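You operate a simulated robot arm through the tools that you are given. There is no shell and no other tool. Be economical: measure what you need, move in short steps, check, and stop when the job is done.

The job below is to be done with a simulated two-armed robot. You get a single attempt, and the scene is never put back.

Task
Warm the frying pan, then hold it and wipe the fat out.
Fine: small ring on 1 until HOT shows, then off; use the purple sponge and put it back. What is to be rubbed or washed off counts as gone when no trace of it is left.

Only the result counts: the job must be done as asked and must still hold three seconds after the hand-in. Knocking over, shifting, dropping, spilling or breaking anything else fails it.

Robot
Two 7-joint arms with four-finger grippers on one trunk, on a base that drives. Base frame: it is fixed to the floor where the robot stands at the start and does not move with it; the origin is under the middle of the robot, x ahead of it, y to its left, z up; the surface under the hand at the start is at about z = 91. Lengths are in cm, angles in rad, forces in N, time in s.
The left shoulder is at the start at [4, 18.1, 130.4], the right one opposite. With the tool pointing down near the work surface each hand reaches from about 28 to 82 cm from the robot's upright axis, wherever it stands, measured 20 degrees to its own side. Places, roughly: frying pan (41x22x9 cm) [60, -30, 90]; small ring knob [50, -10, 90]. Payload 3.67 kg a hand.
The tool frame of a hand sits at the grasp point between the pads (the TCP): z along the fingers, y along the line on which they close. The tips reach 2.8 cm beyond it. Largest opening 11.2 cm; the body of the gripper starts 7.3 cm behind the TCP.
Orientation is told as [roll, pitch, yaw] about the base's x, y, z axes, in that order, counted from this pose: with the fingers straight down and closing along the base's y, the tool's x points along the base's -x, its y along +y and its z along -z.

Tools
- The arms move only by the tool send_rows. It takes "left_targets", "right_targets" or both (then of equal length, played together; a hand with none holds still); each is a list of rows, each a list of 7 numbers: the shift along the base's x, y, z in cm, then the turn, a rotation vector about the base's x, y, z in degrees, then the finger opening in cm, from 0 to 11.2. In form: [[dx, dy, dz, ax, ay, az, hand], ...]. A call has 1 to 12 rows; each row is the pose to reach, as a shift and turn from the pose commanded when the call began. A row lasts 0.2 s, in which the tool goes at most 5 cm and 0.15 rad; a call with a longer step from one row to the next is refused whole, and so is a gripper value outside its range. Where a pose cannot be reached the arm comes as near as it can. A force on the tool above 60 N (or 10 N above the force at the start of the call, whichever is more), or a blocked arm, ends the call early, and 0.2 s more pass. Each finger halts on what it meets, pressing with about 40 N; the grip force reading is that of the motor and also rises with nothing between the fingers. The clock runs only during rows and for 0.2 s after the last one: add rows that repeat a pose to give the fingers time. It gives the time, the measured TCP pose, the force on the tool (base axes), the opening and the grip force at its end, in the units of the frame above (readings bear some noise), with the torque about the TCP (base axes, N m) and any sound that the robot's microphone picked up, and new pictures: "pictures" is both (left out), scene, wrist or none (wrist: the cameras of the hands that moved).
- Cameras (640 x 400 px; columns grow to the right, rows downward): "scene" is now at [8.86, -6.02, 152.8]; the picture's right is [-0.55, -0.84, 0.00], its down [-0.60, 0.39, -0.70] and it looks along [0.59, -0.38, -0.71] (base axes); focal length 292 px, centre (320, 200). "left" rides on the left gripper at [6, 1.8, -10.4] in its tool frame; the picture's right is [-0.29, 0.96, 0.00], its down [-0.80, -0.24, -0.55] and it looks along [-0.53, -0.16, 0.83] (tool axes); focal length 234 px, centre (320, 200). "right" rides on the right gripper at [6, -1.8, -10.4] in its tool frame; the picture's right is [0.29, 0.96, 0.00], its down [-0.80, 0.24, -0.55] and it looks along [-0.53, 0.16, 0.83] (tool axes); focal length 234 px, centre (320, 200). There is no depth. A picture from a camera that has moved, and an enlarged one, comes with that camera's place and axes in the base frame and with its lens. The place of the scene camera against the robot may be out by one fixed shift of up to 2.5 cm in any direction.
- move_column(by): slides the trunk up (or, below 0, down) by that many cm; the arms and the scene camera ride with it, the base frame stays. It gives what a move gives, with no picture.
- base_move(legs): drives the robot by 1 to 6 legs, each [ahead, left, turn to the left] in cm, cm and rad, along the robot's own axes; the way and the turn of a leg run together, so that a leg with both is an arc; at most 150 cm and 3.142 rad a leg. The arms and the cameras ride along, it lands a little off, and it stops where it bumps. It gives what a move gives, and a new picture of the scene camera.
- aim_head(pan, tilt): turns the head with the scene camera to pan (to the left, within 1.501 rad either way) and tilt (down, from -0.506 to 1.204), counted from straight ahead of the robot. It gives what a move gives, and a new picture of the scene camera.
- close_up(camera, box): a new picture of the part [left, top, right, bottom] of that camera's present view, enlarged. No time passes.
- job_done(): hands the job in; it is judged then, once.

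Work in short steps. Places have to be worked out from the pictures, the camera data and where the tool is seen: move nearer, look again, correct. Check each grasp and each placing, and mend what went wrong. You have 120 turns and 260 pictures in all, those below and enlarged ones among them. Open the grippers and draw the arms clear of the work before you hand the job in, unless the task says otherwise; then end with one line.

The tools are called by a JSON object that holds its "op" and its "data". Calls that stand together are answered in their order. send_rows: Moves the arms, as the interface text tells. Its arguments: {"type":"object","properties":{"left_targets":{"type":"array","items":{"type":"array","items":{"type":"number"}}},"right_targets":{"type":"array","items":{"type":"array","items":{"type":"number"}}},"pictures":{"type":"string","enum":["both","scene","wrist","none"]}},"required":[]} The other tools are called the same way: move_column (by) slides the trunk up or down; base_move (legs) drives the base; aim_head (pan, tilt) turns the head that bears the scene camera; close_up (camera, box) takes an enlarged picture of a part of a camera's view; job_done () hands the job in.

At the start:

```text
clock: 0.0
left_position: [50.5, -3.72, 122.18]
left_tool_rot: [0.0, -0.002, -0.001]
left_contact_force: [0.1, -0.3, -0.5]
left_wrist_torque: [0.02, 0.03, 0.01]
left_width: 11.18
left_grasp_force: 0.0
right_position: [35.61, -36.04, 127.02]
right_tool_rot: [0.001, 0.0, 0.0]
right_contact_force: [0.1, -0.6, 0.3]
right_wrist_torque: [0.02, 0.02, 0.0]
right_width: 11.21
right_grasp_force: 0.1
trunk travel left (down, up): [-42.5, 8.9]
robot x, y, heading: [-0.15, 0.08, 0.001]
head pan, tilt: [-0.579, 0.792]
```

scene: 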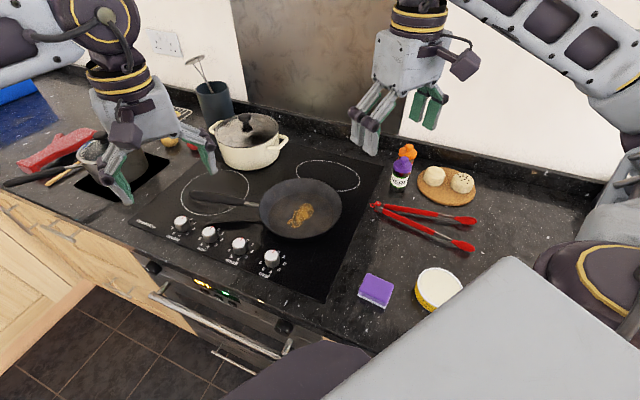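
right: 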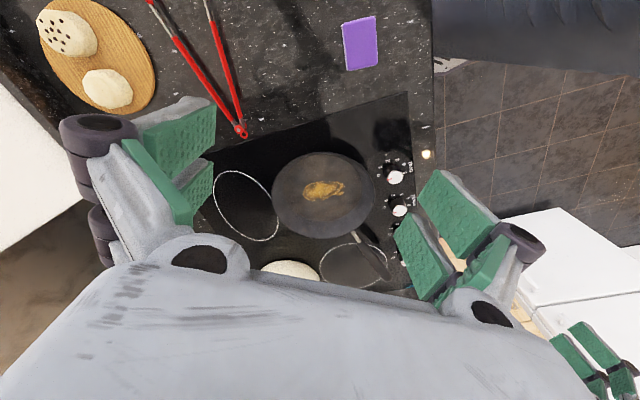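
left: 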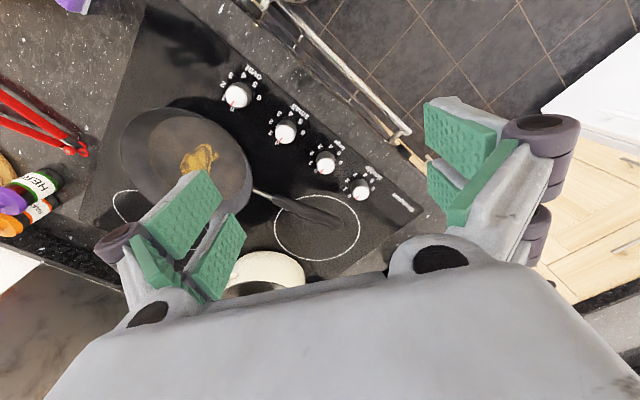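

The pan sits on a ring in the right part of the hob, with four knobs along the front. I look closer at the knobs and the pan to identify them.

{"op": "close_up", "data": {"camera": "scene", "box": [130, 150, 370, 300]}}

{"op": "close_up", "data": {"camera": "left", "box": [200, 60, 440, 210]}}

{"op": "close_up", "data": {"camera": "right", "box": [200, 90, 440, 300]}}

```text
2.67 times, centred on (250, 225) of scene
camera zoom: at [8.86, -6.02, 152.8], right [-0.55, -0.84, 0.0], down [-0.6, 0.39, -0.7], along [0.59, -0.38, -0.71], focal length 777 px, centre (507, 133)
```

zoom: 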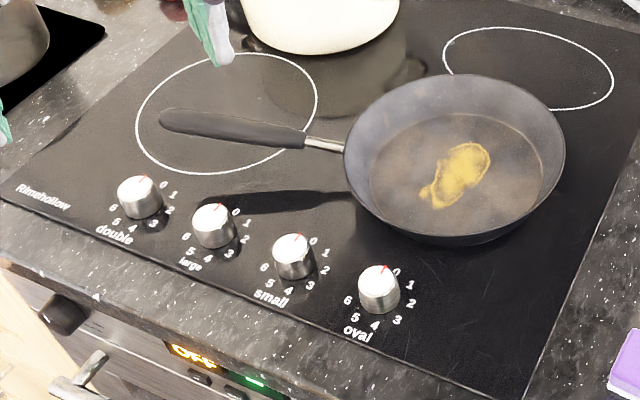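

```text
2.67 times, centred on (320, 135) of left
camera zoom: at [44.64, -1.77, 132.57], right [0.29, 0.96, 0.0], down [0.8, -0.24, 0.55], along [0.53, -0.16, -0.83], focal length 624 px, centre (320, 373)
```

zoom: 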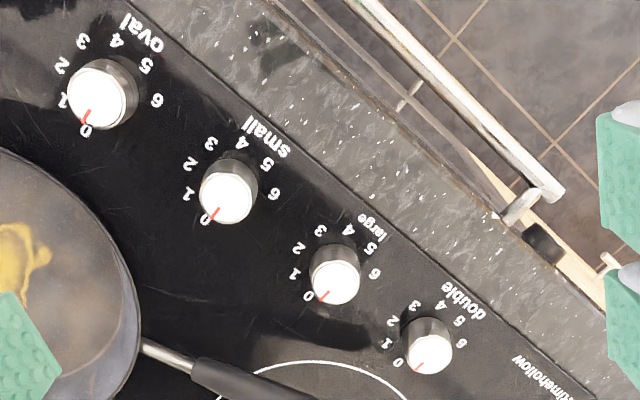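

```text
1.90 times, centred on (320, 195) of right
camera zoom: at [29.79, -37.82, 137.49], right [-0.29, 0.96, 0.0], down [0.8, 0.24, 0.55], along [0.53, 0.16, -0.83], focal length 446 px, centre (320, 210)
```

zoom: 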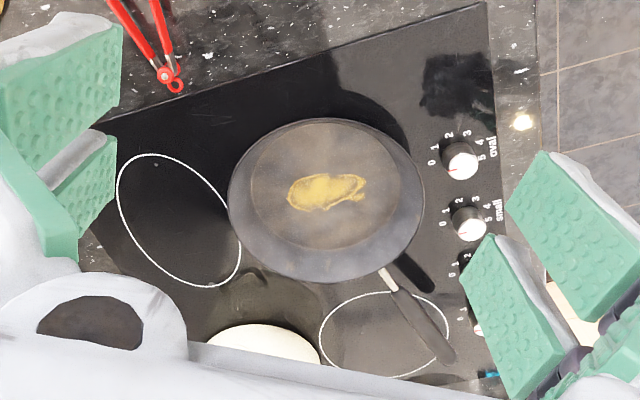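

The front-right ring, where the pan sits, belongs to "small"; "double", "large" and "oval" account for the other three. I judge the small knob to be near [55, -11], with its dial running clockwise. I bring the left hand above it, yawed, at a safe height.

{"op": "send_rows", "data": {"left_targets": [[1, -1.5, -2, 0, 0, 8, 11.2], [2, -3, -5, 0, 0, 16, 11.2], [3, -4.5, -8, 0, 0, 24, 11.2], [3.5, -6, -11, 0, 0, 32, 9], [4, -7, -13, 0, 0, 40, 8], [4.4, -7.5, -15, 0, 0, 48, 8], [4.4, -7.5, -15, 0, 0, 48, 8]]}}

```text
clock: 1.6
left_position: [54.87, -10.99, 107.2]
left_tool_rot: [0.002, -0.002, 0.839]
left_contact_force: [0.0, -0.7, 0.1]
left_wrist_torque: [-0.04, -0.01, 0.0]
left_width: 7.99
left_grasp_force: 0.1
right_position: [35.53, -36.03, 127.17]
right_tool_rot: [-0.001, -0.002, -0.002]
right_contact_force: [0.7, 0.3, 0.2]
right_wrist_torque: [0.03, 0.0, -0.04]
right_width: 11.21
right_grasp_force: 0.1
trunk travel left (down, up): [-42.5, 8.9]
robot x, y, heading: [0.03, 0.34, -0.001]
head pan, tilt: [-0.579, 0.792]
camera scene: at [8.85, -6.02, 152.8], right [-0.55, -0.84, 0.0], down [-0.6, 0.39, -0.7], along [0.59, -0.38, -0.71], focal length 292 px, centre (320, 200)
camera left: at [49.64, -14.25, 117.48], right [-0.52, 0.85, 0.0], down [0.71, 0.43, 0.55], along [0.47, 0.29, -0.83], focal length 234 px, centre (320, 200)
```

scene: 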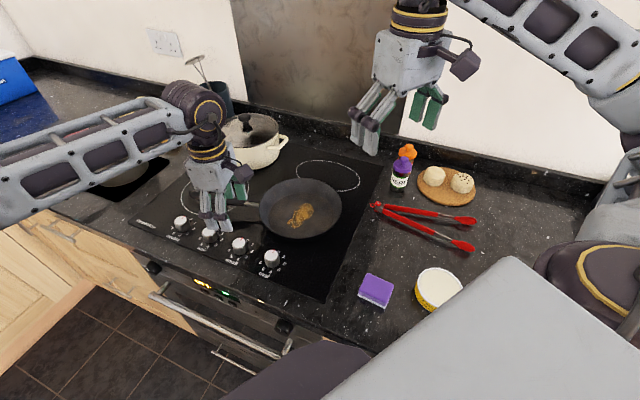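
left: 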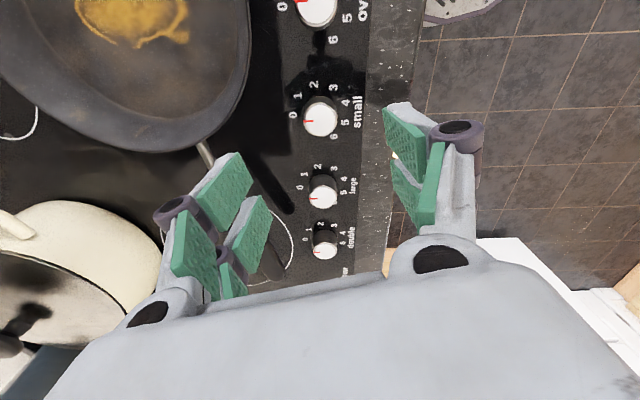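

The small knob lies right under the TCP (about [54.7, -11.0], top near z 94). I zoom in on the dial to measure the angle from 0 to 1.

{"op": "close_up", "data": {"camera": "left", "box": [260, 75, 380, 150]}}

{"op": "close_up", "data": {"camera": "scene", "box": [180, 260, 280, 320]}}

```text
5.33 times, centred on (320, 112) of left
camera zoom: at [49.64, -14.25, 117.48], right [-0.52, 0.85, 0.0], down [0.71, 0.43, 0.55], along [0.47, 0.29, -0.83], focal length 1249 px, centre (320, 667)
```

zoom: 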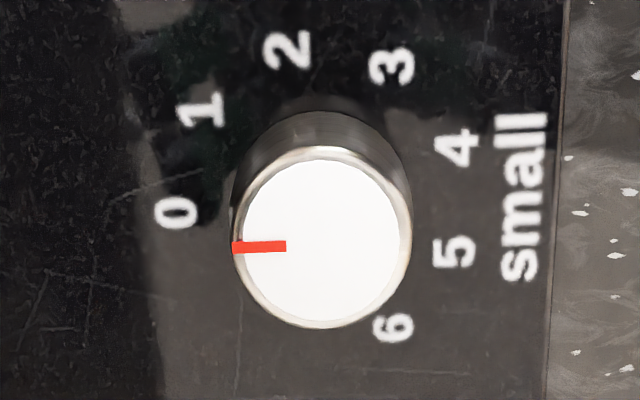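

```text
6.40 times, centred on (230, 290) of scene
camera zoom: at [8.85, -6.02, 152.8], right [-0.55, -0.84, 0.0], down [-0.6, 0.39, -0.7], along [0.59, -0.38, -0.71], focal length 1865 px, centre (896, -376)
```

zoom: 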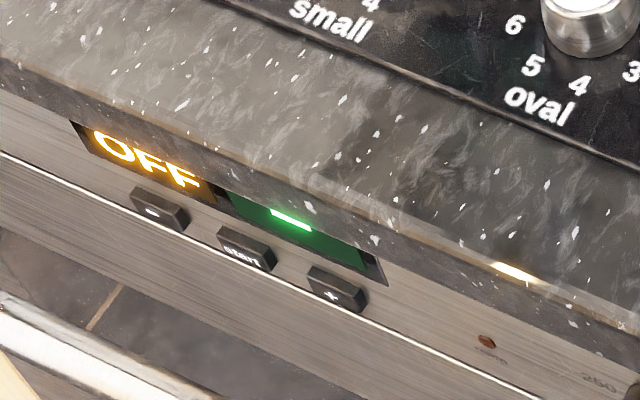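

The dial step is about 42° clockwise. I lower the open fingers around the knob to z of about 95, shifted slightly to centre on it.

{"op": "send_rows", "data": {"left_targets": [[-0.2, 0, -3, 0, 0, 0, 7], [-0.2, 0, -6, 0, 0, 0, 6.5], [-0.2, 0, -9, 0, 0, 0, 6.5], [-0.2, 0, -11, 0, 0, 0, 6.5], [-0.2, 0, -12.2, 0, 0, 0, 6.5], [-0.2, 0, -12.2, 0, 0, 0, 6.5]]}}

```text
clock: 3.0
left_position: [54.76, -11.21, 95.15]
left_tool_rot: [0.0, 0.0, 0.839]
left_contact_force: [0.0, -0.4, 0.3]
left_wrist_torque: [0.02, -0.02, -0.02]
left_width: 6.51
left_grasp_force: 0.0
right_position: [35.57, -35.95, 127.14]
right_tool_rot: [0.001, 0.0, 0.0]
right_contact_force: [-0.4, 0.7, 0.7]
right_wrist_torque: [-0.03, 0.01, -0.02]
right_width: 11.2
right_grasp_force: 0.2
trunk travel left (down, up): [-42.5, 8.9]
robot x, y, heading: [-0.19, 0.16, -0.003]
head pan, tilt: [-0.579, 0.792]
camera scene: at [8.85, -6.03, 152.8], right [-0.55, -0.84, 0.0], down [-0.6, 0.39, -0.7], along [0.59, -0.38, -0.71], focal length 292 px, centre (320, 200)
camera left: at [49.47, -14.35, 105.46], right [-0.52, 0.85, 0.0], down [0.71, 0.43, 0.55], along [0.47, 0.29, -0.83], focal length 234 px, centre (320, 200)
```

scene: 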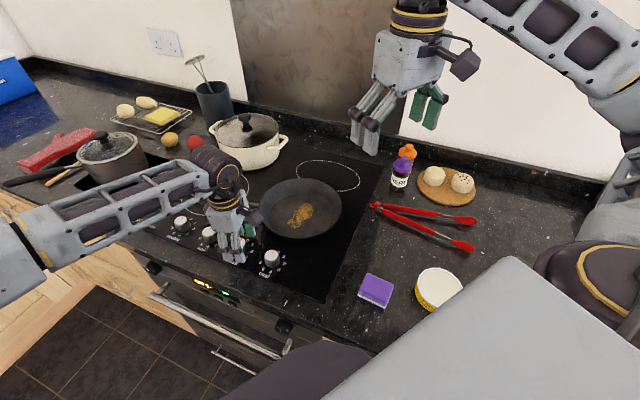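
left: 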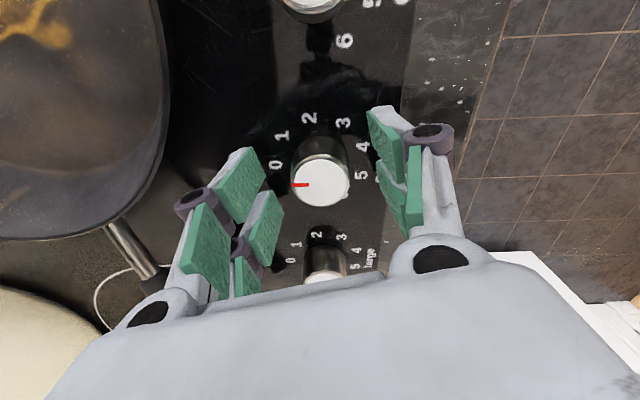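

The knob is centred between the fingers. I close on it.

{"op": "send_rows", "data": {"left_targets": [[0, 0, 0, 0, 0, 0, 4.5], [0, 0, 0, 0, 0, 0, 3], [0, 0, 0, 0, 0, 0, 3], [0, 0, 0, 0, 0, 0, 3]], "pictures": "wrist"}}

```text
clock: 4.0
left_position: [54.83, -11.29, 95.08]
left_tool_rot: [0.001, 0.001, 0.838]
left_contact_force: [0.7, -1.4, -1.8]
left_wrist_torque: [0.0, -0.12, -0.04]
left_width: 3.38
left_grasp_force: 44.8
right_position: [35.75, -35.99, 127.14]
right_tool_rot: [0.001, 0.001, -0.002]
right_contact_force: [-0.3, -0.1, 0.7]
right_wrist_torque: [0.02, -0.03, -0.05]
right_width: 11.18
right_grasp_force: 0.0
trunk travel left (down, up): [-42.5, 8.9]
robot x, y, heading: [0.1, 0.13, 0.001]
head pan, tilt: [-0.579, 0.792]
camera left: at [49.48, -14.36, 105.47], right [-0.52, 0.85, 0.0], down [0.71, 0.43, 0.55], along [0.47, 0.29, -0.83], focal length 234 px, centre (320, 200)
```

left: 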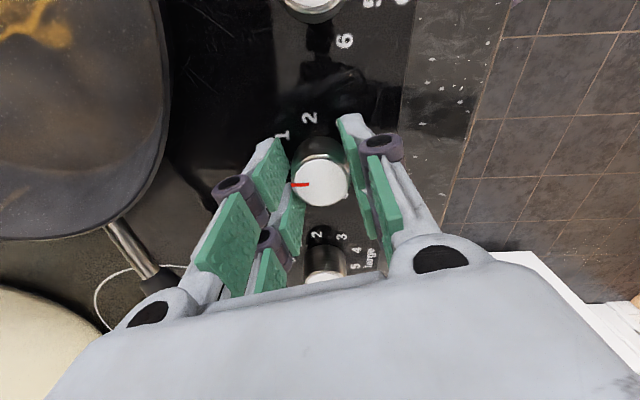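

The knob is gripped (3.4 cm wide). I turn it 42° clockwise to 1.

{"op": "send_rows", "data": {"left_targets": [[0, 0, 0, 0, 0, -7, 3], [0, 0, 0, 0, 0, -14, 3], [0, 0, 0, 0, 0, -21, 3], [0, 0, 0, 0, 0, -28, 3], [0, 0, 0, 0, 0, -35, 3], [0, 0, 0, 0, 0, -42, 3], [0, 0, 0, 0, 0, -42, 3]]}}

```text
clock: 5.6
left_position: [54.73, -11.01, 95.16]
left_tool_rot: [-0.002, -0.002, 0.106]
left_contact_force: [0.2, 3.3, 13.5]
left_wrist_torque: [-0.04, 0.33, 0.02]
left_width: 3.37
left_grasp_force: 44.6
right_position: [35.64, -35.74, 127.1]
right_tool_rot: [-0.002, 0.0, 0.001]
right_contact_force: [-0.3, 0.5, 0.4]
right_wrist_torque: [0.0, -0.02, -0.02]
right_width: 11.17
right_grasp_force: 0.1
trunk travel left (down, up): [-42.5, 8.9]
robot x, y, heading: [-0.37, 0.3, 0.002]
head pan, tilt: [-0.579, 0.792]
camera scene: at [8.73, -5.94, 152.81], right [-0.55, -0.84, 0.0], down [-0.6, 0.39, -0.7], along [0.59, -0.38, -0.71], focal length 292 px, centre (320, 200)
camera left: at [48.63, -9.83, 105.46], right [0.19, 0.98, 0.0], down [0.82, -0.16, 0.56], along [0.55, -0.1, -0.83], focal length 234 px, centre (320, 200)
```

scene: 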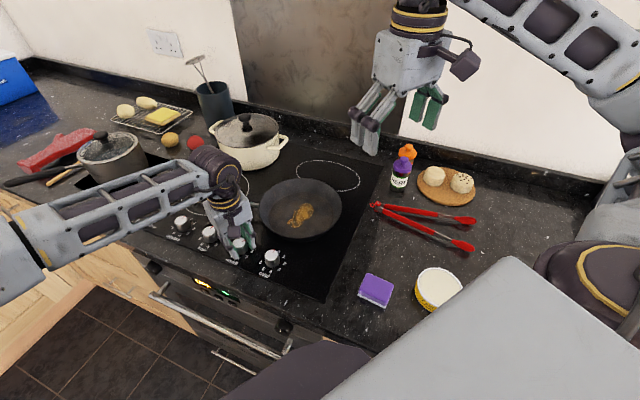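
left: 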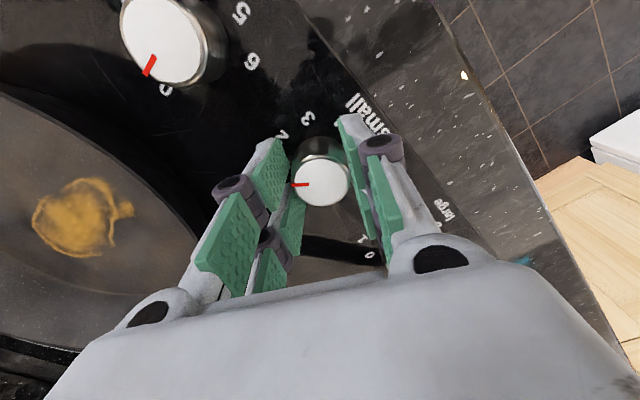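

The knob turned along with the gripper and the mark should be at 1. The left hand keeps holding it while the right hand goes above the purple sponge, at about [27.5, -32].

{"op": "send_rows", "data": {"right_targets": [[-1.5, 0.7, -3, 0, 0, 4, 9], [-3, 1.4, -6, 0, 0, 8, 9], [-4.5, 2.1, -9, 0, 0, 12, 9], [-6, 2.8, -12, 0, 0, 18, 9], [-7, 3.4, -15, 0, 0, 23, 9], [-7.7, 4, -18, 0, 0, 27, 9], [-7.7, 4, -20, 0, 0, 27, 9], [-7.7, 4, -20, 0, 0, 27, 9]]}}

{"op": "close_up", "data": {"camera": "scene", "box": [150, 180, 350, 310]}}

```text
clock: 7.4
left_position: [54.69, -11.15, 95.27]
left_tool_rot: [0.0, -0.002, 0.106]
left_contact_force: [3.3, 2.6, 16.8]
left_wrist_torque: [0.37, -0.59, 0.0]
left_width: 3.35
left_grasp_force: 44.9
right_position: [32.76, -33.25, 107.37]
right_tool_rot: [0.0, 0.0, 0.471]
right_contact_force: [0.5, 0.1, -0.4]
right_wrist_torque: [-0.02, -0.02, -0.01]
right_width: 9.0
right_grasp_force: 0.0
right hand out of reach, approached as far as the arm can: row 4, 5, 6, 7, 8
trunk travel left (down, up): [-42.5, 8.9]
robot x, y, heading: [0.06, -0.14, 0.0]
head pan, tilt: [-0.579, 0.792]
camera scene: at [8.74, -5.95, 152.81], right [-0.55, -0.84, 0.0], down [-0.6, 0.39, -0.7], along [0.59, -0.38, -0.71], focal length 292 px, centre (320, 200)
camera right: at [28.31, -37.62, 117.7], right [-0.69, 0.72, 0.0], down [0.6, 0.58, 0.55], along [0.4, 0.38, -0.83], focal length 234 px, centre (320, 200)
```

scene: 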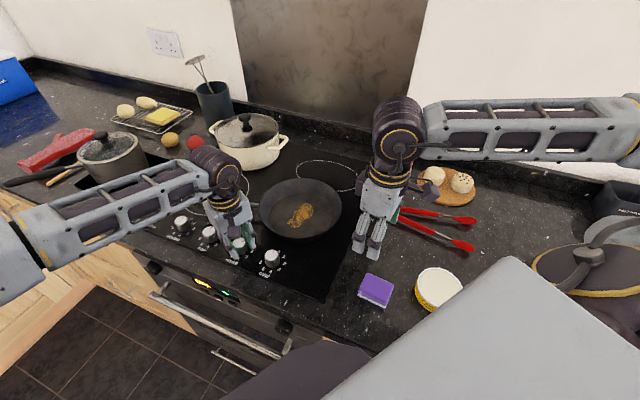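
right: 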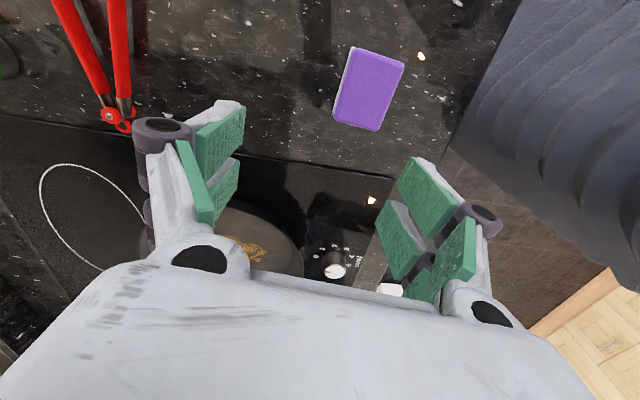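

```text
3.08 times, centred on (250, 245) of scene
camera zoom: at [8.74, -5.95, 152.81], right [-0.55, -0.84, 0.0], down [-0.6, 0.39, -0.7], along [0.59, -0.38, -0.71], focal length 897 px, centre (535, 62)
```

zoom: 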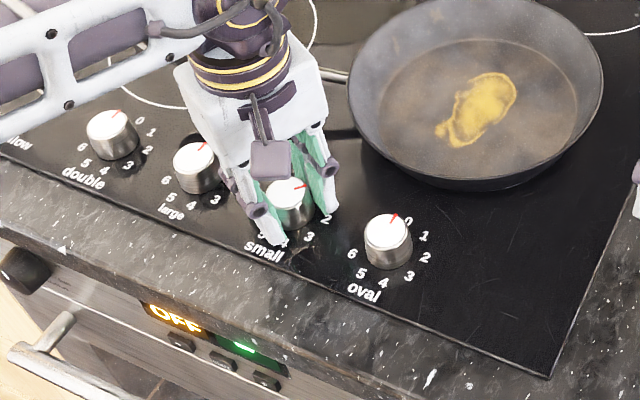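

The sponge is really at [27.8, -32.1], too close to the right shoulder. The knob is at 1, so I release it and raise both hands. Then I can turn the base about 0.5 rad right, which brings everything into comfortable reach.

{"op": "send_rows", "data": {"left_targets": [[0, 0, 0, 0, 0, 0, 5], [0, 0, 0, 0, 0, 0, 6.5], [0, 0, 0, 0, 0, 0, 6.5], [0, 0, 4, 0, 0, 0, 6.5], [0, 0, 8.5, 0, 0, 0, 6.5], [0, 0, 13, 0, 0, 0, 6.5], [0, 0, 17.5, 0, 0, 0, 6.5], [0, 0, 22, 0, 0, 0, 6.5], [0, 0, 24, 0, 0, 0, 6.5]], "right_targets": [[0, 0, 0, 0, 0, 0, 9], [0, 0, 2, 0, 0, 0, 9], [0, 0, 4, 0, 0, 0, 9], [0, 0, 6, 0, 0, 0, 9], [0, 0, 8, 0, 0, 0, 9], [0, 0, 10, 0, 0, 0, 9], [0, 0, 12, 0, 0, 0, 9], [0, 0, 14, 0, 0, 0, 9], [0, 0, 14, 0, 0, 0, 9]]}}

{"op": "close_up", "data": {"camera": "scene", "box": [150, 180, 350, 310]}}

```text
clock: 9.4
left_position: [54.66, -11.04, 118.96]
left_tool_rot: [0.0, 0.001, 0.104]
left_contact_force: [-0.7, 0.3, 0.1]
left_wrist_torque: [-0.02, 0.01, -0.01]
left_width: 6.5
left_grasp_force: 0.1
right_position: [32.86, -33.2, 121.37]
right_tool_rot: [0.0, 0.001, 0.472]
right_contact_force: [0.0, 1.2, -0.4]
right_wrist_torque: [0.04, 0.02, -0.01]
right_width: 9.01
right_grasp_force: 0.0
trunk travel left (down, up): [-42.5, 8.9]
robot x, y, heading: [-0.31, -0.15, -0.001]
head pan, tilt: [-0.579, 0.792]
camera scene: at [8.85, -6.03, 152.79], right [-0.55, -0.84, 0.0], down [-0.6, 0.39, -0.7], along [0.59, -0.38, -0.71], focal length 292 px, centre (320, 200)
camera right: at [28.41, -37.61, 131.73], right [-0.69, 0.72, 0.0], down [0.6, 0.58, 0.55], along [0.4, 0.38, -0.83], focal length 234 px, centre (320, 200)
camera left: at [48.67, -9.88, 129.3], right [0.19, 0.98, 0.0], down [0.82, -0.16, 0.55], along [0.54, -0.1, -0.83], focal length 234 px, centre (320, 200)
```

scene: 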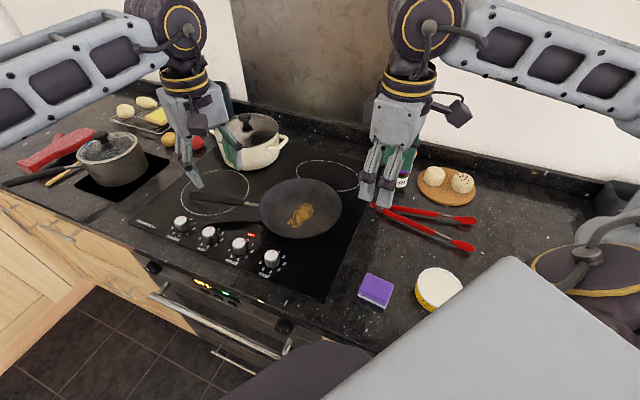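
right: 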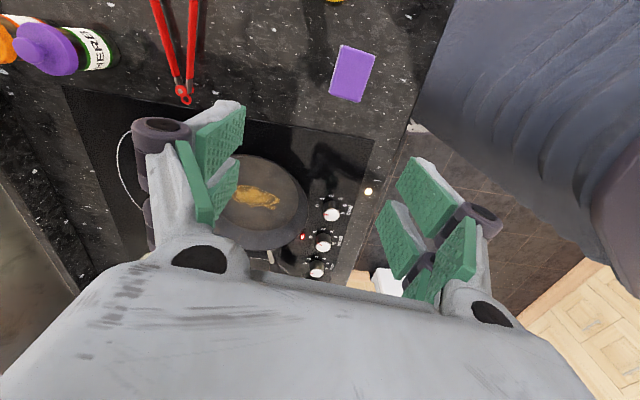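
left: 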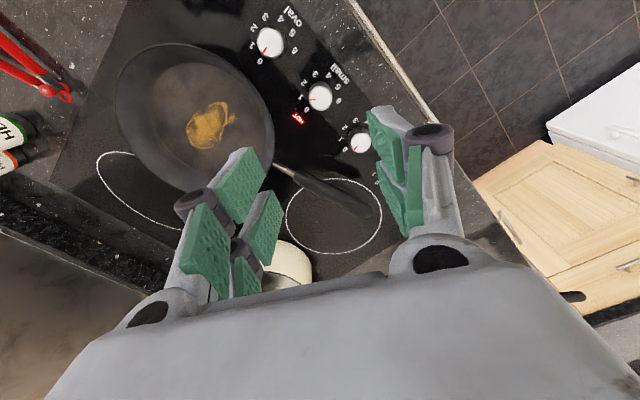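

```text
3.08 times, centred on (250, 245) of scene
camera zoom: at [8.85, -6.03, 152.79], right [-0.55, -0.84, 0.0], down [-0.6, 0.39, -0.7], along [0.59, -0.38, -0.71], focal length 897 px, centre (535, 62)
```

zoom: 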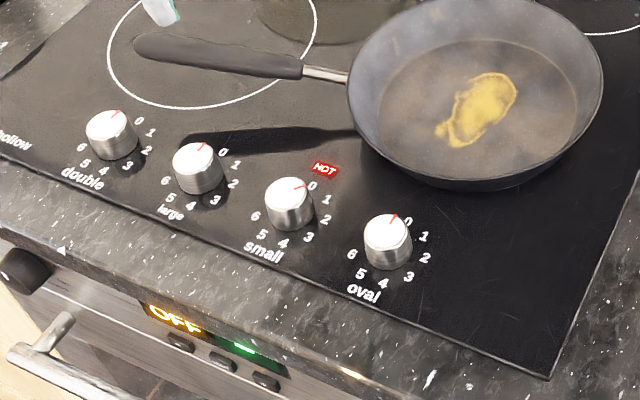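

HOT is already showing by the small knob, so I turn it off now. First I look closely at where the knob stands.

{"op": "close_up", "data": {"camera": "left", "box": [260, 50, 380, 140]}}

```text
4.44 times, centred on (320, 95) of left
camera zoom: at [48.67, -9.88, 129.3], right [0.19, 0.98, 0.0], down [0.82, -0.16, 0.55], along [0.54, -0.1, -0.83], focal length 1041 px, centre (320, 667)
```

zoom: 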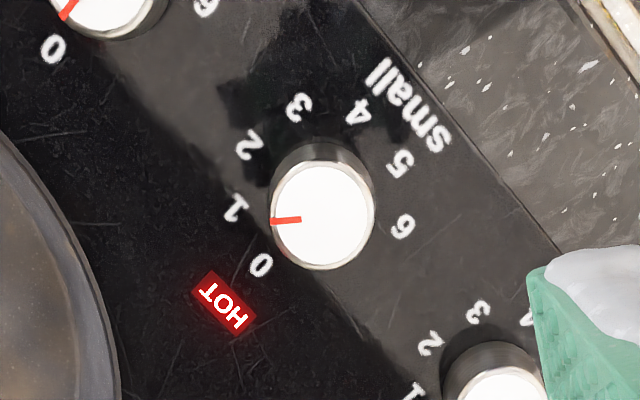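

The mark is at 1 and HOT is lit. I go back down with the same yaw and grip the knob.

{"op": "send_rows", "data": {"left_targets": [[0, 0, -5, 0, 0, 0, 6.5], [0, 0, -10, 0, 0, 0, 6.5], [0, 0, -15, 0, 0, 0, 6.5], [0, 0, -20, 0, 0, 0, 6.5], [0, 0, -23, 0, 0, 0, 6.5], [0, 0, -24, 0, 0, 0, 6.5], [0, 0, -24, 0, 0, 0, 4.5], [0, 0, -24, 0, 0, 0, 3], [0, 0, -24, 0, 0, 0, 3], [0, 0, -24, 0, 0, 0, 3]], "pictures": "wrist"}}

```text
clock: 11.6
left_position: [54.83, -11.07, 95.14]
left_tool_rot: [0.0, -0.002, 0.107]
left_contact_force: [1.0, 2.6, -1.9]
left_wrist_torque: [0.18, -0.35, 0.02]
left_width: 3.37
left_grasp_force: 44.4
right_position: [32.75, -33.15, 121.3]
right_tool_rot: [0.0, 0.001, 0.471]
right_contact_force: [0.0, -0.4, -0.2]
right_wrist_torque: [-0.01, 0.02, -0.01]
right_width: 9.01
right_grasp_force: 0.1
trunk travel left (down, up): [-42.5, 8.9]
robot x, y, heading: [0.26, 0.33, 0.0]
head pan, tilt: [-0.579, 0.792]
camera left: at [48.66, -9.85, 105.38], right [0.19, 0.98, 0.0], down [0.82, -0.15, 0.55], along [0.54, -0.1, -0.83], focal length 234 px, centre (320, 200)
```

left: 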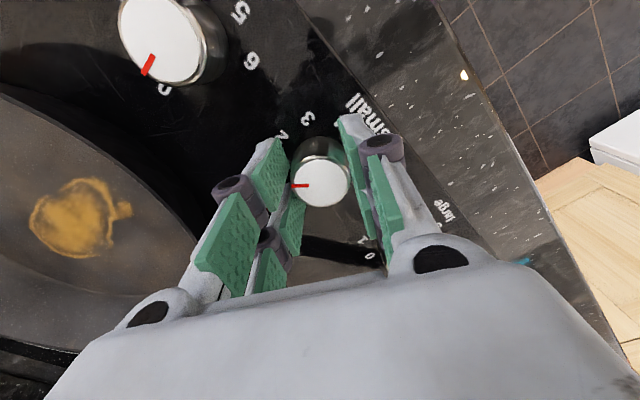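

The knob is gripped again. I turn it back 42° counter-clockwise to 0, release it and lift.

{"op": "send_rows", "data": {"left_targets": [[0, 0, 0, 0, 0, 7, 3], [0, 0, 0, 0, 0, 14, 3], [0, 0, 0, 0, 0, 21, 3], [0, 0, 0, 0, 0, 28, 3], [0, 0, 0, 0, 0, 35, 3], [0, 0, 0, 0, 0, 42, 3], [0, 0, 0, 0, 0, 42.5, 3], [0, 0, 0, 0, 0, 42.5, 3], [0, 0, 0, 0, 0, 42.5, 5], [0, 0, 0, 0, 0, 42.5, 6.5], [0, 0, 0, 0, 0, 42.5, 6.5]], "pictures": "none"}}

{"op": "send_rows", "data": {"left_targets": [[0, 0, 4, 0, 0, 0, 6.5], [0, 0, 8.5, 0, 0, 0, 6.5], [0, 0, 13, 0, 0, 0, 6.5], [0, 0, 17.5, 0, 0, 0, 6.5], [0, 0, 22, 0, 0, 0, 6.5], [0, 0, 25, 0, 0, 0, 6.5]], "pictures": "wrist"}}

{"op": "close_up", "data": {"camera": "left", "box": [260, 50, 380, 140]}}

```text
clock: 14.0
left_position: [54.71, -11.16, 95.13]
left_tool_rot: [0.0, 0.001, 0.846]
left_contact_force: [-0.6, 0.6, -1.0]
left_wrist_torque: [0.0, -0.03, 0.04]
left_width: 6.5
left_grasp_force: 0.0
right_position: [32.76, -33.23, 121.16]
right_tool_rot: [0.0, -0.001, 0.469]
right_contact_force: [-1.2, 0.6, 0.6]
right_wrist_torque: [0.01, -0.01, 0.0]
right_width: 9.0
right_grasp_force: 0.0
trunk travel left (down, up): [-42.5, 8.9]
robot x, y, heading: [-0.01, -0.21, -0.005]
head pan, tilt: [-0.579, 0.792]
```

```text
clock: 15.4
left_position: [54.63, -11.25, 120.22]
left_tool_rot: [0.0, -0.001, 0.847]
left_contact_force: [0.1, 0.0, 0.4]
left_wrist_torque: [-0.02, 0.02, 0.0]
left_width: 6.49
left_grasp_force: 0.0
right_position: [32.81, -33.3, 121.31]
right_tool_rot: [0.0, -0.001, 0.472]
right_contact_force: [0.2, 0.4, -0.3]
right_wrist_torque: [0.03, 0.04, 0.04]
right_width: 9.0
right_grasp_force: 0.0
trunk travel left (down, up): [-42.5, 8.9]
robot x, y, heading: [0.28, 0.43, 0.001]
head pan, tilt: [-0.579, 0.792]
camera left: at [49.34, -14.4, 130.52], right [-0.53, 0.85, 0.0], down [0.71, 0.44, 0.55], along [0.47, 0.29, -0.83], focal length 234 px, centre (320, 200)
```

left: 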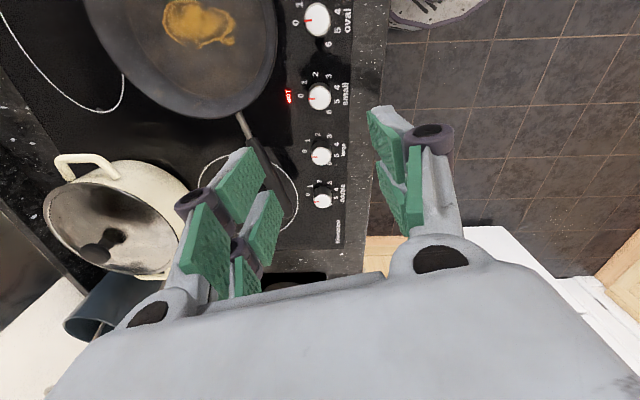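

```text
4.44 times, centred on (320, 95) of left
camera zoom: at [49.34, -14.4, 130.52], right [-0.53, 0.85, 0.0], down [0.71, 0.44, 0.55], along [0.47, 0.29, -0.83], focal length 1041 px, centre (320, 667)
```

zoom: 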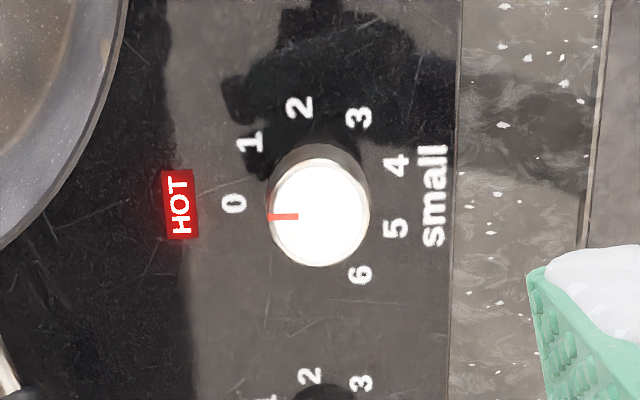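

The knob is back at 0. Both hands are high, so I turn the base 0.5 rad to the right and re-aim the head to keep the hob in view.

{"op": "base_move", "data": {"legs": [[0, 0, -0.5]]}}

{"op": "aim_head", "data": {"pan": -0.05, "tilt": 0.85}}

```text
clock: 17.4
left_position: [42.4, -36.3, 120.17]
left_tool_rot: [0.001, -0.001, 0.342]
left_contact_force: [0.0, 0.1, 0.0]
left_wrist_torque: [0.0, 0.0, 0.01]
left_width: 6.51
left_grasp_force: 0.0
right_position: [12.51, -45.06, 121.34]
right_tool_rot: [0.0, 0.001, -0.034]
right_contact_force: [-0.2, -0.5, 0.5]
right_wrist_torque: [0.02, 0.0, -0.02]
right_width: 8.99
right_grasp_force: 0.1
trunk travel left (down, up): [-42.5, 8.9]
robot x, y, heading: [-0.05, 0.22, -0.507]
head pan, tilt: [-0.579, 0.792]
camera scene: at [5.61, -9.72, 152.8], right [-0.88, -0.47, 0.0], down [-0.33, 0.63, -0.7], along [0.33, -0.62, -0.71], focal length 292 px, centre (320, 200)
```

scene: 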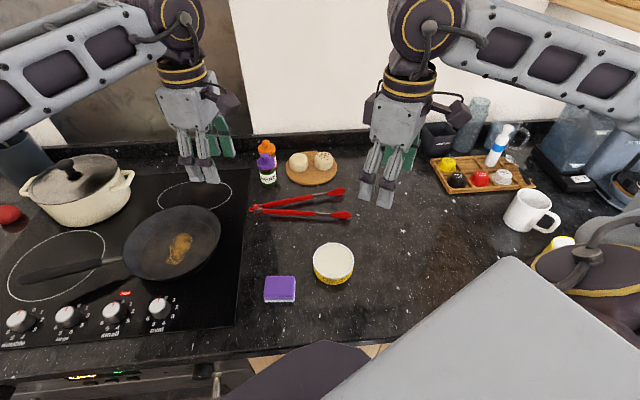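

```text
clock: 18.3
left_position: [42.39, -36.23, 120.11]
left_tool_rot: [0.001, -0.002, 0.342]
left_contact_force: [-0.3, -0.1, 0.2]
left_wrist_torque: [0.0, -0.01, 0.01]
left_width: 6.5
left_grasp_force: 0.1
right_position: [12.62, -45.04, 121.27]
right_tool_rot: [0.0, -0.001, -0.036]
right_contact_force: [0.4, -0.2, -0.4]
right_wrist_torque: [0.0, 0.01, -0.03]
right_width: 8.99
right_grasp_force: 0.1
trunk travel left (down, up): [-42.5, 8.9]
robot x, y, heading: [-0.0, -0.12, -0.506]
head pan, tilt: [-0.051, 0.85]
camera scene: at [8.46, -6.7, 152.34], right [-0.53, -0.85, 0.0], down [-0.64, 0.4, -0.66], along [0.56, -0.35, -0.75], focal length 292 px, centre (320, 200)
```

scene: 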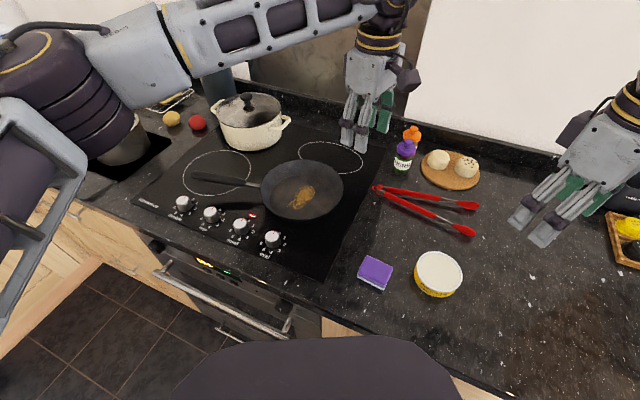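

Clean turn. I move the left hand above the pan handle (about [68.5, -12], running along ~49°) and the right hand above the sponge.

{"op": "send_rows", "data": {"left_targets": [[3.2, 3, 0, 0, 0, 4, 6.5], [6.5, 6, 0, 0, 0, 8, 6.5], [9.7, 9, 0, 0, 0, 12, 6.5], [13, 12, 0, 0, 0, 16, 6.5], [16.2, 15, 0, 0, 0, 20, 6.5], [19.5, 18, 0, 0, 0, 24, 6.5], [22.7, 21, 0, 0, 0, 28, 6.5], [26.1, 24.2, 0, 0, 0, 30, 6.5], [26.1, 24.2, -4, 0, 0, 30, 6.5], [26.1, 24.2, -8, 0, 0, 30, 6.5], [26.1, 24.2, -8, 0, 0, 30, 6.5]], "right_targets": [[2.5, 2, 0, 0, 0, 4, 9], [5, 4, 0, 0, 0, 8, 9], [7.5, 6, -1, 0, 0, 12, 9], [10, 8, -2, 0, 0, 16, 9], [12, 10, -4, 0, 0, 20, 9], [14, 11.5, -6, 0, 0, 24, 9], [15.2, 13, -8, 0, 0, 28, 9], [15.2, 13, -11, 0, 0, 29, 9], [15.2, 13, -13, 0, 0, 29, 9], [15.2, 13, -14, 0, 0, 29, 9], [15.2, 13, -14, 0, 0, 29, 9]]}}

```text
clock: 20.7
left_position: [68.37, -11.96, 112.35]
left_tool_rot: [0.0, -0.001, 0.866]
left_contact_force: [-0.2, -0.3, -0.2]
left_wrist_torque: [0.03, 0.0, 0.02]
left_width: 6.53
left_grasp_force: 0.1
right_position: [27.81, -31.9, 107.4]
right_tool_rot: [0.001, 0.0, 0.47]
right_contact_force: [0.0, 0.6, 0.1]
right_wrist_torque: [0.0, 0.0, 0.02]
right_width: 8.99
right_grasp_force: 0.1
trunk travel left (down, up): [-42.5, 8.9]
robot x, y, heading: [0.23, 0.07, -0.511]
head pan, tilt: [-0.051, 0.85]
camera scene: at [8.4, -6.66, 152.34], right [-0.53, -0.85, 0.0], down [-0.64, 0.4, -0.66], along [0.56, -0.35, -0.75], focal length 292 px, centre (320, 200)
camera right: at [23.41, -36.22, 117.73], right [-0.69, 0.72, 0.0], down [0.6, 0.58, 0.55], along [0.4, 0.38, -0.83], focal length 234 px, centre (320, 200)
camera left: at [63.23, -15.33, 122.57], right [-0.54, 0.84, 0.0], down [0.7, 0.45, 0.55], along [0.47, 0.3, -0.83], focal length 234 px, centre (320, 200)
```

scene: 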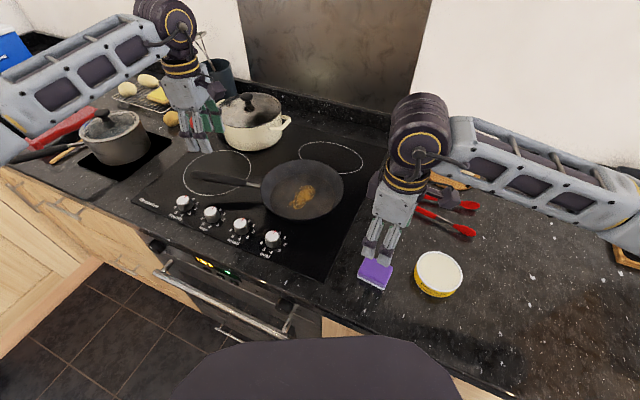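
right: 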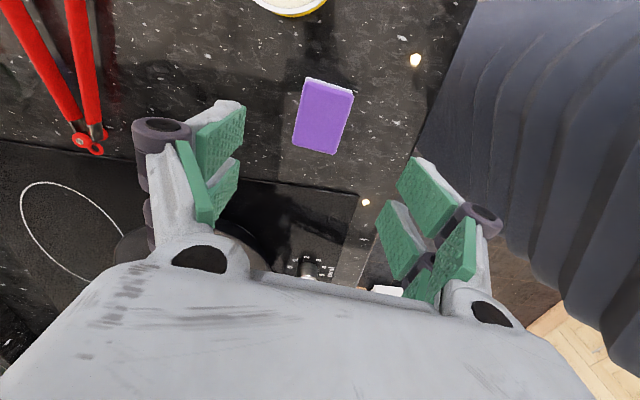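
left: 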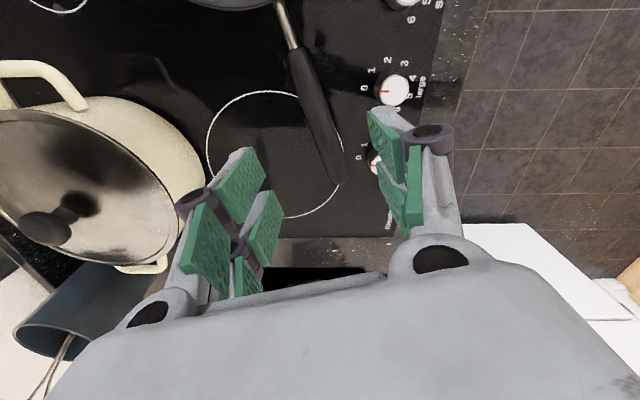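

The handle is centred under the left hand and the sponge is almost under the right. The sponge needs −12.5° of yaw and a 0.6 cm shift. I lower both with the fingers open.

{"op": "send_rows", "data": {"left_targets": [[0.1, -0.1, -4, 0, 0, 1, 6.5], [0.1, -0.1, -8, 0, 0, 1, 6.5], [0.1, -0.1, -11, 0, 0, 1, 6.5], [0.1, -0.1, -13, 0, 0, 1, 6.5], [0.1, -0.1, -13, 0, 0, 1, 6.5]], "right_targets": [[-0.3, 0, 0, 0, 0, -6, 9], [-0.6, 0.1, -2, 0, 0, -12.5, 9], [-0.6, 0.1, -5, 0, 0, -12.5, 9], [-0.6, 0.1, -8, 0, 0, -12.5, 9], [-0.6, 0.1, -8, 0, 0, -12.5, 9]]}}

```text
clock: 21.9
left_position: [68.38, -12.19, 99.17]
left_tool_rot: [0.0, -0.001, 0.883]
left_contact_force: [-1.3, -0.2, -0.3]
left_wrist_torque: [-0.02, 0.02, 0.01]
left_width: 6.49
left_grasp_force: 0.1
right_position: [27.29, -31.75, 99.25]
right_tool_rot: [-0.001, 0.0, 0.253]
right_contact_force: [0.3, 0.1, -1.0]
right_wrist_torque: [0.0, -0.01, 0.02]
right_width: 8.98
right_grasp_force: 0.2
trunk travel left (down, up): [-42.5, 8.9]
robot x, y, heading: [0.18, -0.12, -0.508]
head pan, tilt: [-0.051, 0.85]
camera scene: at [8.43, -6.67, 152.34], right [-0.53, -0.85, 0.0], down [-0.64, 0.4, -0.66], along [0.56, -0.35, -0.75], focal length 292 px, centre (320, 200)
camera right: at [22.0, -35.13, 109.72], right [-0.52, 0.85, 0.0], down [0.71, 0.43, 0.55], along [0.47, 0.29, -0.83], focal length 234 px, centre (320, 200)
camera left: at [63.24, -15.57, 109.45], right [-0.56, 0.83, 0.0], down [0.69, 0.46, 0.55], along [0.46, 0.31, -0.83], focal length 234 px, centre (320, 200)
```

scene: 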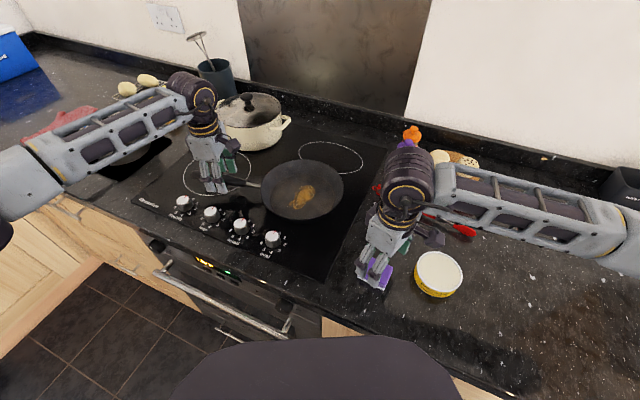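
right: 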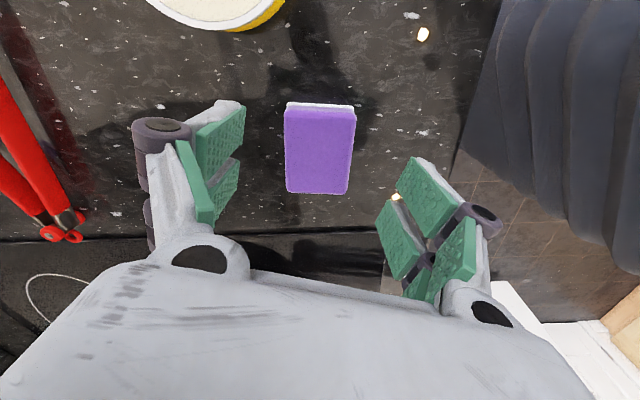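
left: 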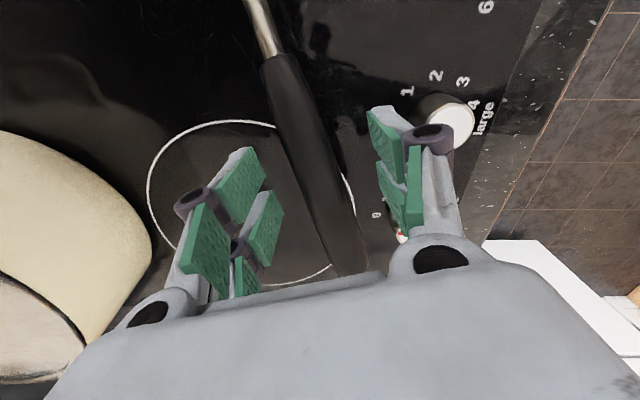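

The handle lies between the left fingers and the sponge between the right ones. I go down the last bit and close both grippers.

{"op": "send_rows", "data": {"left_targets": [[0.1, 0.1, -1, 0, 0, 0, 6.5], [0.1, 0.1, -1.7, 0, 0, 0, 5.5], [0.1, 0.1, -1.7, 0, 0, 0, 4.5], [0.1, 0.1, -1.7, 0, 0, 0, 3.5], [0.1, 0.1, -1.7, 0, 0, 0, 2.5], [0.1, 0.1, -1.7, 0, 0, 0, 1], [0.1, 0.1, -1.7, 0, 0, 0, 1]], "right_targets": [[0, 0, -2, 0, 0, 0, 9], [0, 0, -4, 0, 0, 0, 9], [0, 0, -4.75, 0, 0, 0, 8], [0, 0, -4.75, 0, 0, 0, 6], [0, 0, -4.75, 0, 0, 0, 4.5], [0, 0, -4.75, 0, 0, 0, 3.5], [0, 0, -4.75, 0, 0, 0, 3.5]]}}

```text
clock: 23.5
left_position: [68.5, -11.98, 97.43]
left_tool_rot: [0.002, 0.0, 0.882]
left_contact_force: [-1.9, 1.8, 0.1]
left_wrist_torque: [0.07, 0.05, -0.31]
left_width: 1.78
left_grasp_force: 40.3
right_position: [27.23, -31.8, 94.8]
right_tool_rot: [0.0, 0.001, 0.253]
right_contact_force: [0.1, -1.9, 3.2]
right_wrist_torque: [-0.08, -0.18, -0.1]
right_width: 4.89
right_grasp_force: 39.9
trunk travel left (down, up): [-42.5, 8.9]
robot x, y, heading: [-0.22, 0.2, -0.505]
head pan, tilt: [-0.051, 0.85]
camera scene: at [8.44, -6.68, 152.34], right [-0.53, -0.85, 0.0], down [-0.64, 0.4, -0.66], along [0.56, -0.35, -0.75], focal length 292 px, centre (320, 200)
camera right: at [21.91, -35.08, 105.08], right [-0.52, 0.85, 0.0], down [0.71, 0.43, 0.55], along [0.47, 0.29, -0.83], focal length 234 px, centre (320, 200)
camera left: at [63.36, -15.45, 107.76], right [-0.56, 0.83, 0.0], down [0.69, 0.46, 0.55], along [0.46, 0.31, -0.83], focal length 234 px, centre (320, 200)
```

scene: 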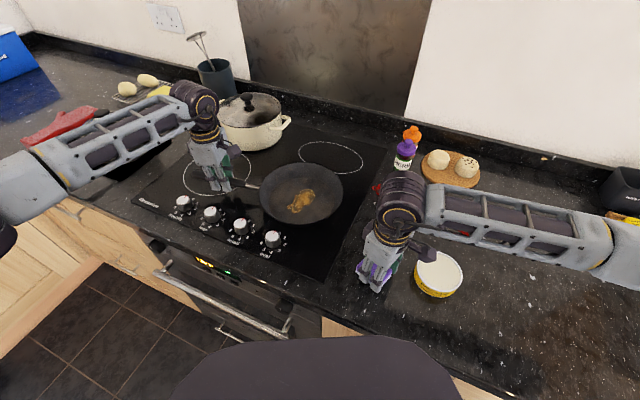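
right: 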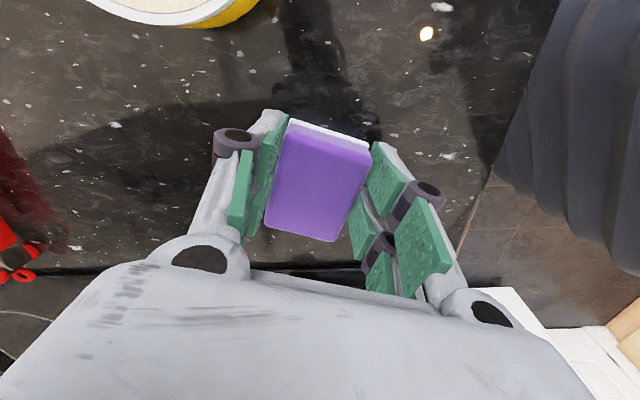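
left: 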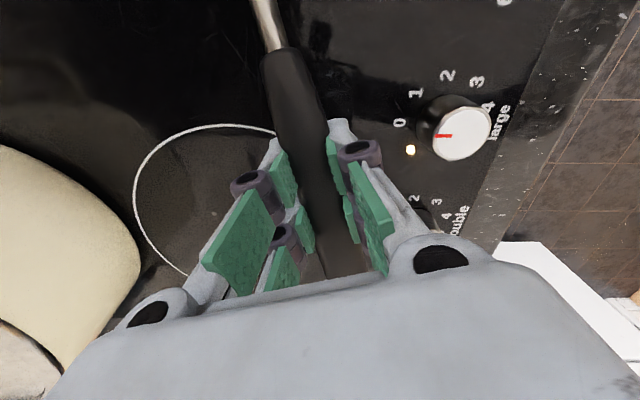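

Both are gripped; closing turned the sponge about 17° to line up with the fingers, so I will turn it back when returning it. I lift the sponge and carry it over the pan centre, about [55.5, -29.3], while the left hand holds the handle.

{"op": "send_rows", "data": {"right_targets": [[0, 0, 4, 0, 0, 0, 3.5], [0, 0, 8.5, 0, 0, 0, 3.5], [0, 0, 13, 0, 0, 0, 3.5], [4.5, 0.4, 14, 0, 0, 0, 3.5], [9, 0.8, 14, 0, 0, 0, 3.5], [13.5, 1.2, 14, 0, 0, 0, 3.5], [18, 1.6, 14, 0, 0, 0, 3.5], [22.5, 2, 14, 0, 0, 0, 3.5], [26.5, 2.4, 14, 0, 0, 0, 3.5], [28.3, 2.5, 14, 0, 0, 0, 3.5], [28.3, 2.5, 12, 0, 0, 0, 3.5], [28.3, 2.5, 12, 0, 0, 0, 3.5]]}}

{"op": "close_up", "data": {"camera": "scene", "box": [220, 120, 420, 245]}}

```text
clock: 26.1
left_position: [68.68, -12.12, 97.41]
left_tool_rot: [0.001, -0.001, 0.882]
left_contact_force: [1.2, -0.9, 2.5]
left_wrist_torque: [0.02, 0.0, -0.06]
left_width: 1.77
left_grasp_force: 40.6
right_position: [55.51, -29.42, 106.51]
right_tool_rot: [-0.002, 0.001, 0.254]
right_contact_force: [1.0, -0.3, -0.4]
right_wrist_torque: [0.03, 0.01, -0.02]
right_width: 4.9
right_grasp_force: 39.4
trunk travel left (down, up): [-42.5, 8.9]
robot x, y, heading: [0.08, 0.05, -0.508]
head pan, tilt: [-0.051, 0.85]
camera scene: at [8.48, -6.68, 152.33], right [-0.53, -0.85, 0.0], down [-0.64, 0.4, -0.66], along [0.56, -0.35, -0.75], focal length 292 px, centre (320, 200)
camera right: at [50.28, -32.68, 116.93], right [-0.52, 0.85, 0.0], down [0.71, 0.43, 0.55], along [0.47, 0.29, -0.83], focal length 234 px, centre (320, 200)
```

scene: 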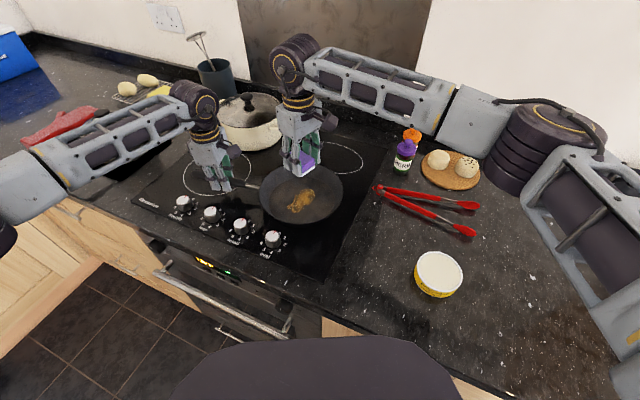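
right: 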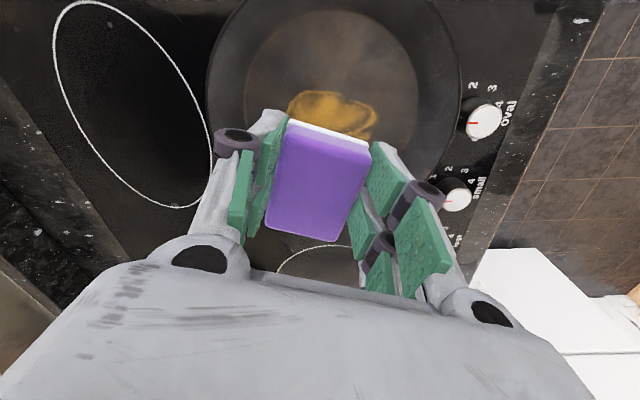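

```text
3.20 times, centred on (320, 182) of scene
camera zoom: at [8.48, -6.68, 152.33], right [-0.53, -0.85, 0.0], down [-0.64, 0.4, -0.66], along [0.56, -0.35, -0.75], focal length 933 px, centre (320, 256)
```

zoom: 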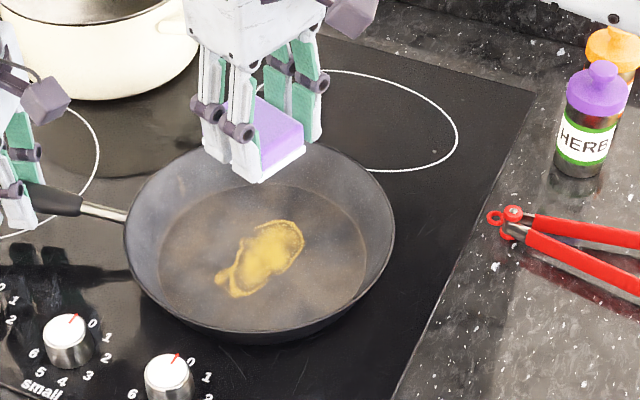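

The sponge is held upright with its sole clear of the fingertips. I put the fat between [56, -32.5] and [53, -24.7]; the pan floor is about 8 cm in radius around [54, -29.5]. I lower towards the floor, finishing in small steps.

{"op": "send_rows", "data": {"right_targets": [[-0.5, 0.1, -3, 0, 0, 0, 3.5], [-1, 0.3, -6, 0, 0, 0, 3.5], [-1, 0.3, -8, 0, 0, 0, 3.5], [-1, 0.3, -9.5, 0, 0, 0, 3.5], [-1, 0.3, -10, 0, 0, 0, 3.5], [-1, 0.3, -10.3, 0, 0, 0, 3.5], [-1, 0.3, -10.6, 0, 0, 0, 3.5], [-1, 0.3, -10.6, 0, 0, 0, 3.5]], "pictures": "wrist"}}

```text
clock: 27.9
left_position: [68.6, -12.06, 97.52]
left_tool_rot: [0.001, 0.001, 0.883]
left_contact_force: [0.8, 1.3, 3.3]
left_wrist_torque: [0.08, -0.03, 0.02]
left_width: 1.75
left_grasp_force: 39.5
right_position: [54.42, -29.07, 95.93]
right_tool_rot: [-0.001, -0.001, 0.254]
right_contact_force: [0.2, -0.7, -0.3]
right_wrist_torque: [0.03, -0.02, 0.01]
right_width: 4.89
right_grasp_force: 39.9
trunk travel left (down, up): [-42.5, 8.9]
robot x, y, heading: [-0.07, 0.16, -0.508]
head pan, tilt: [-0.051, 0.85]
camera right: at [49.25, -32.31, 106.37], right [-0.52, 0.85, 0.0], down [0.71, 0.43, 0.55], along [0.47, 0.29, -0.83], focal length 234 px, centre (320, 200)
```

right: 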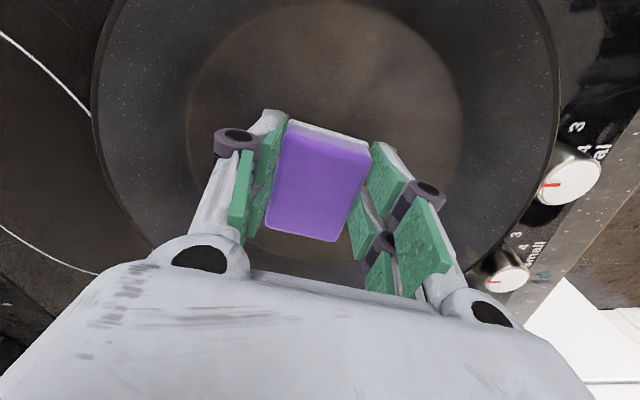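

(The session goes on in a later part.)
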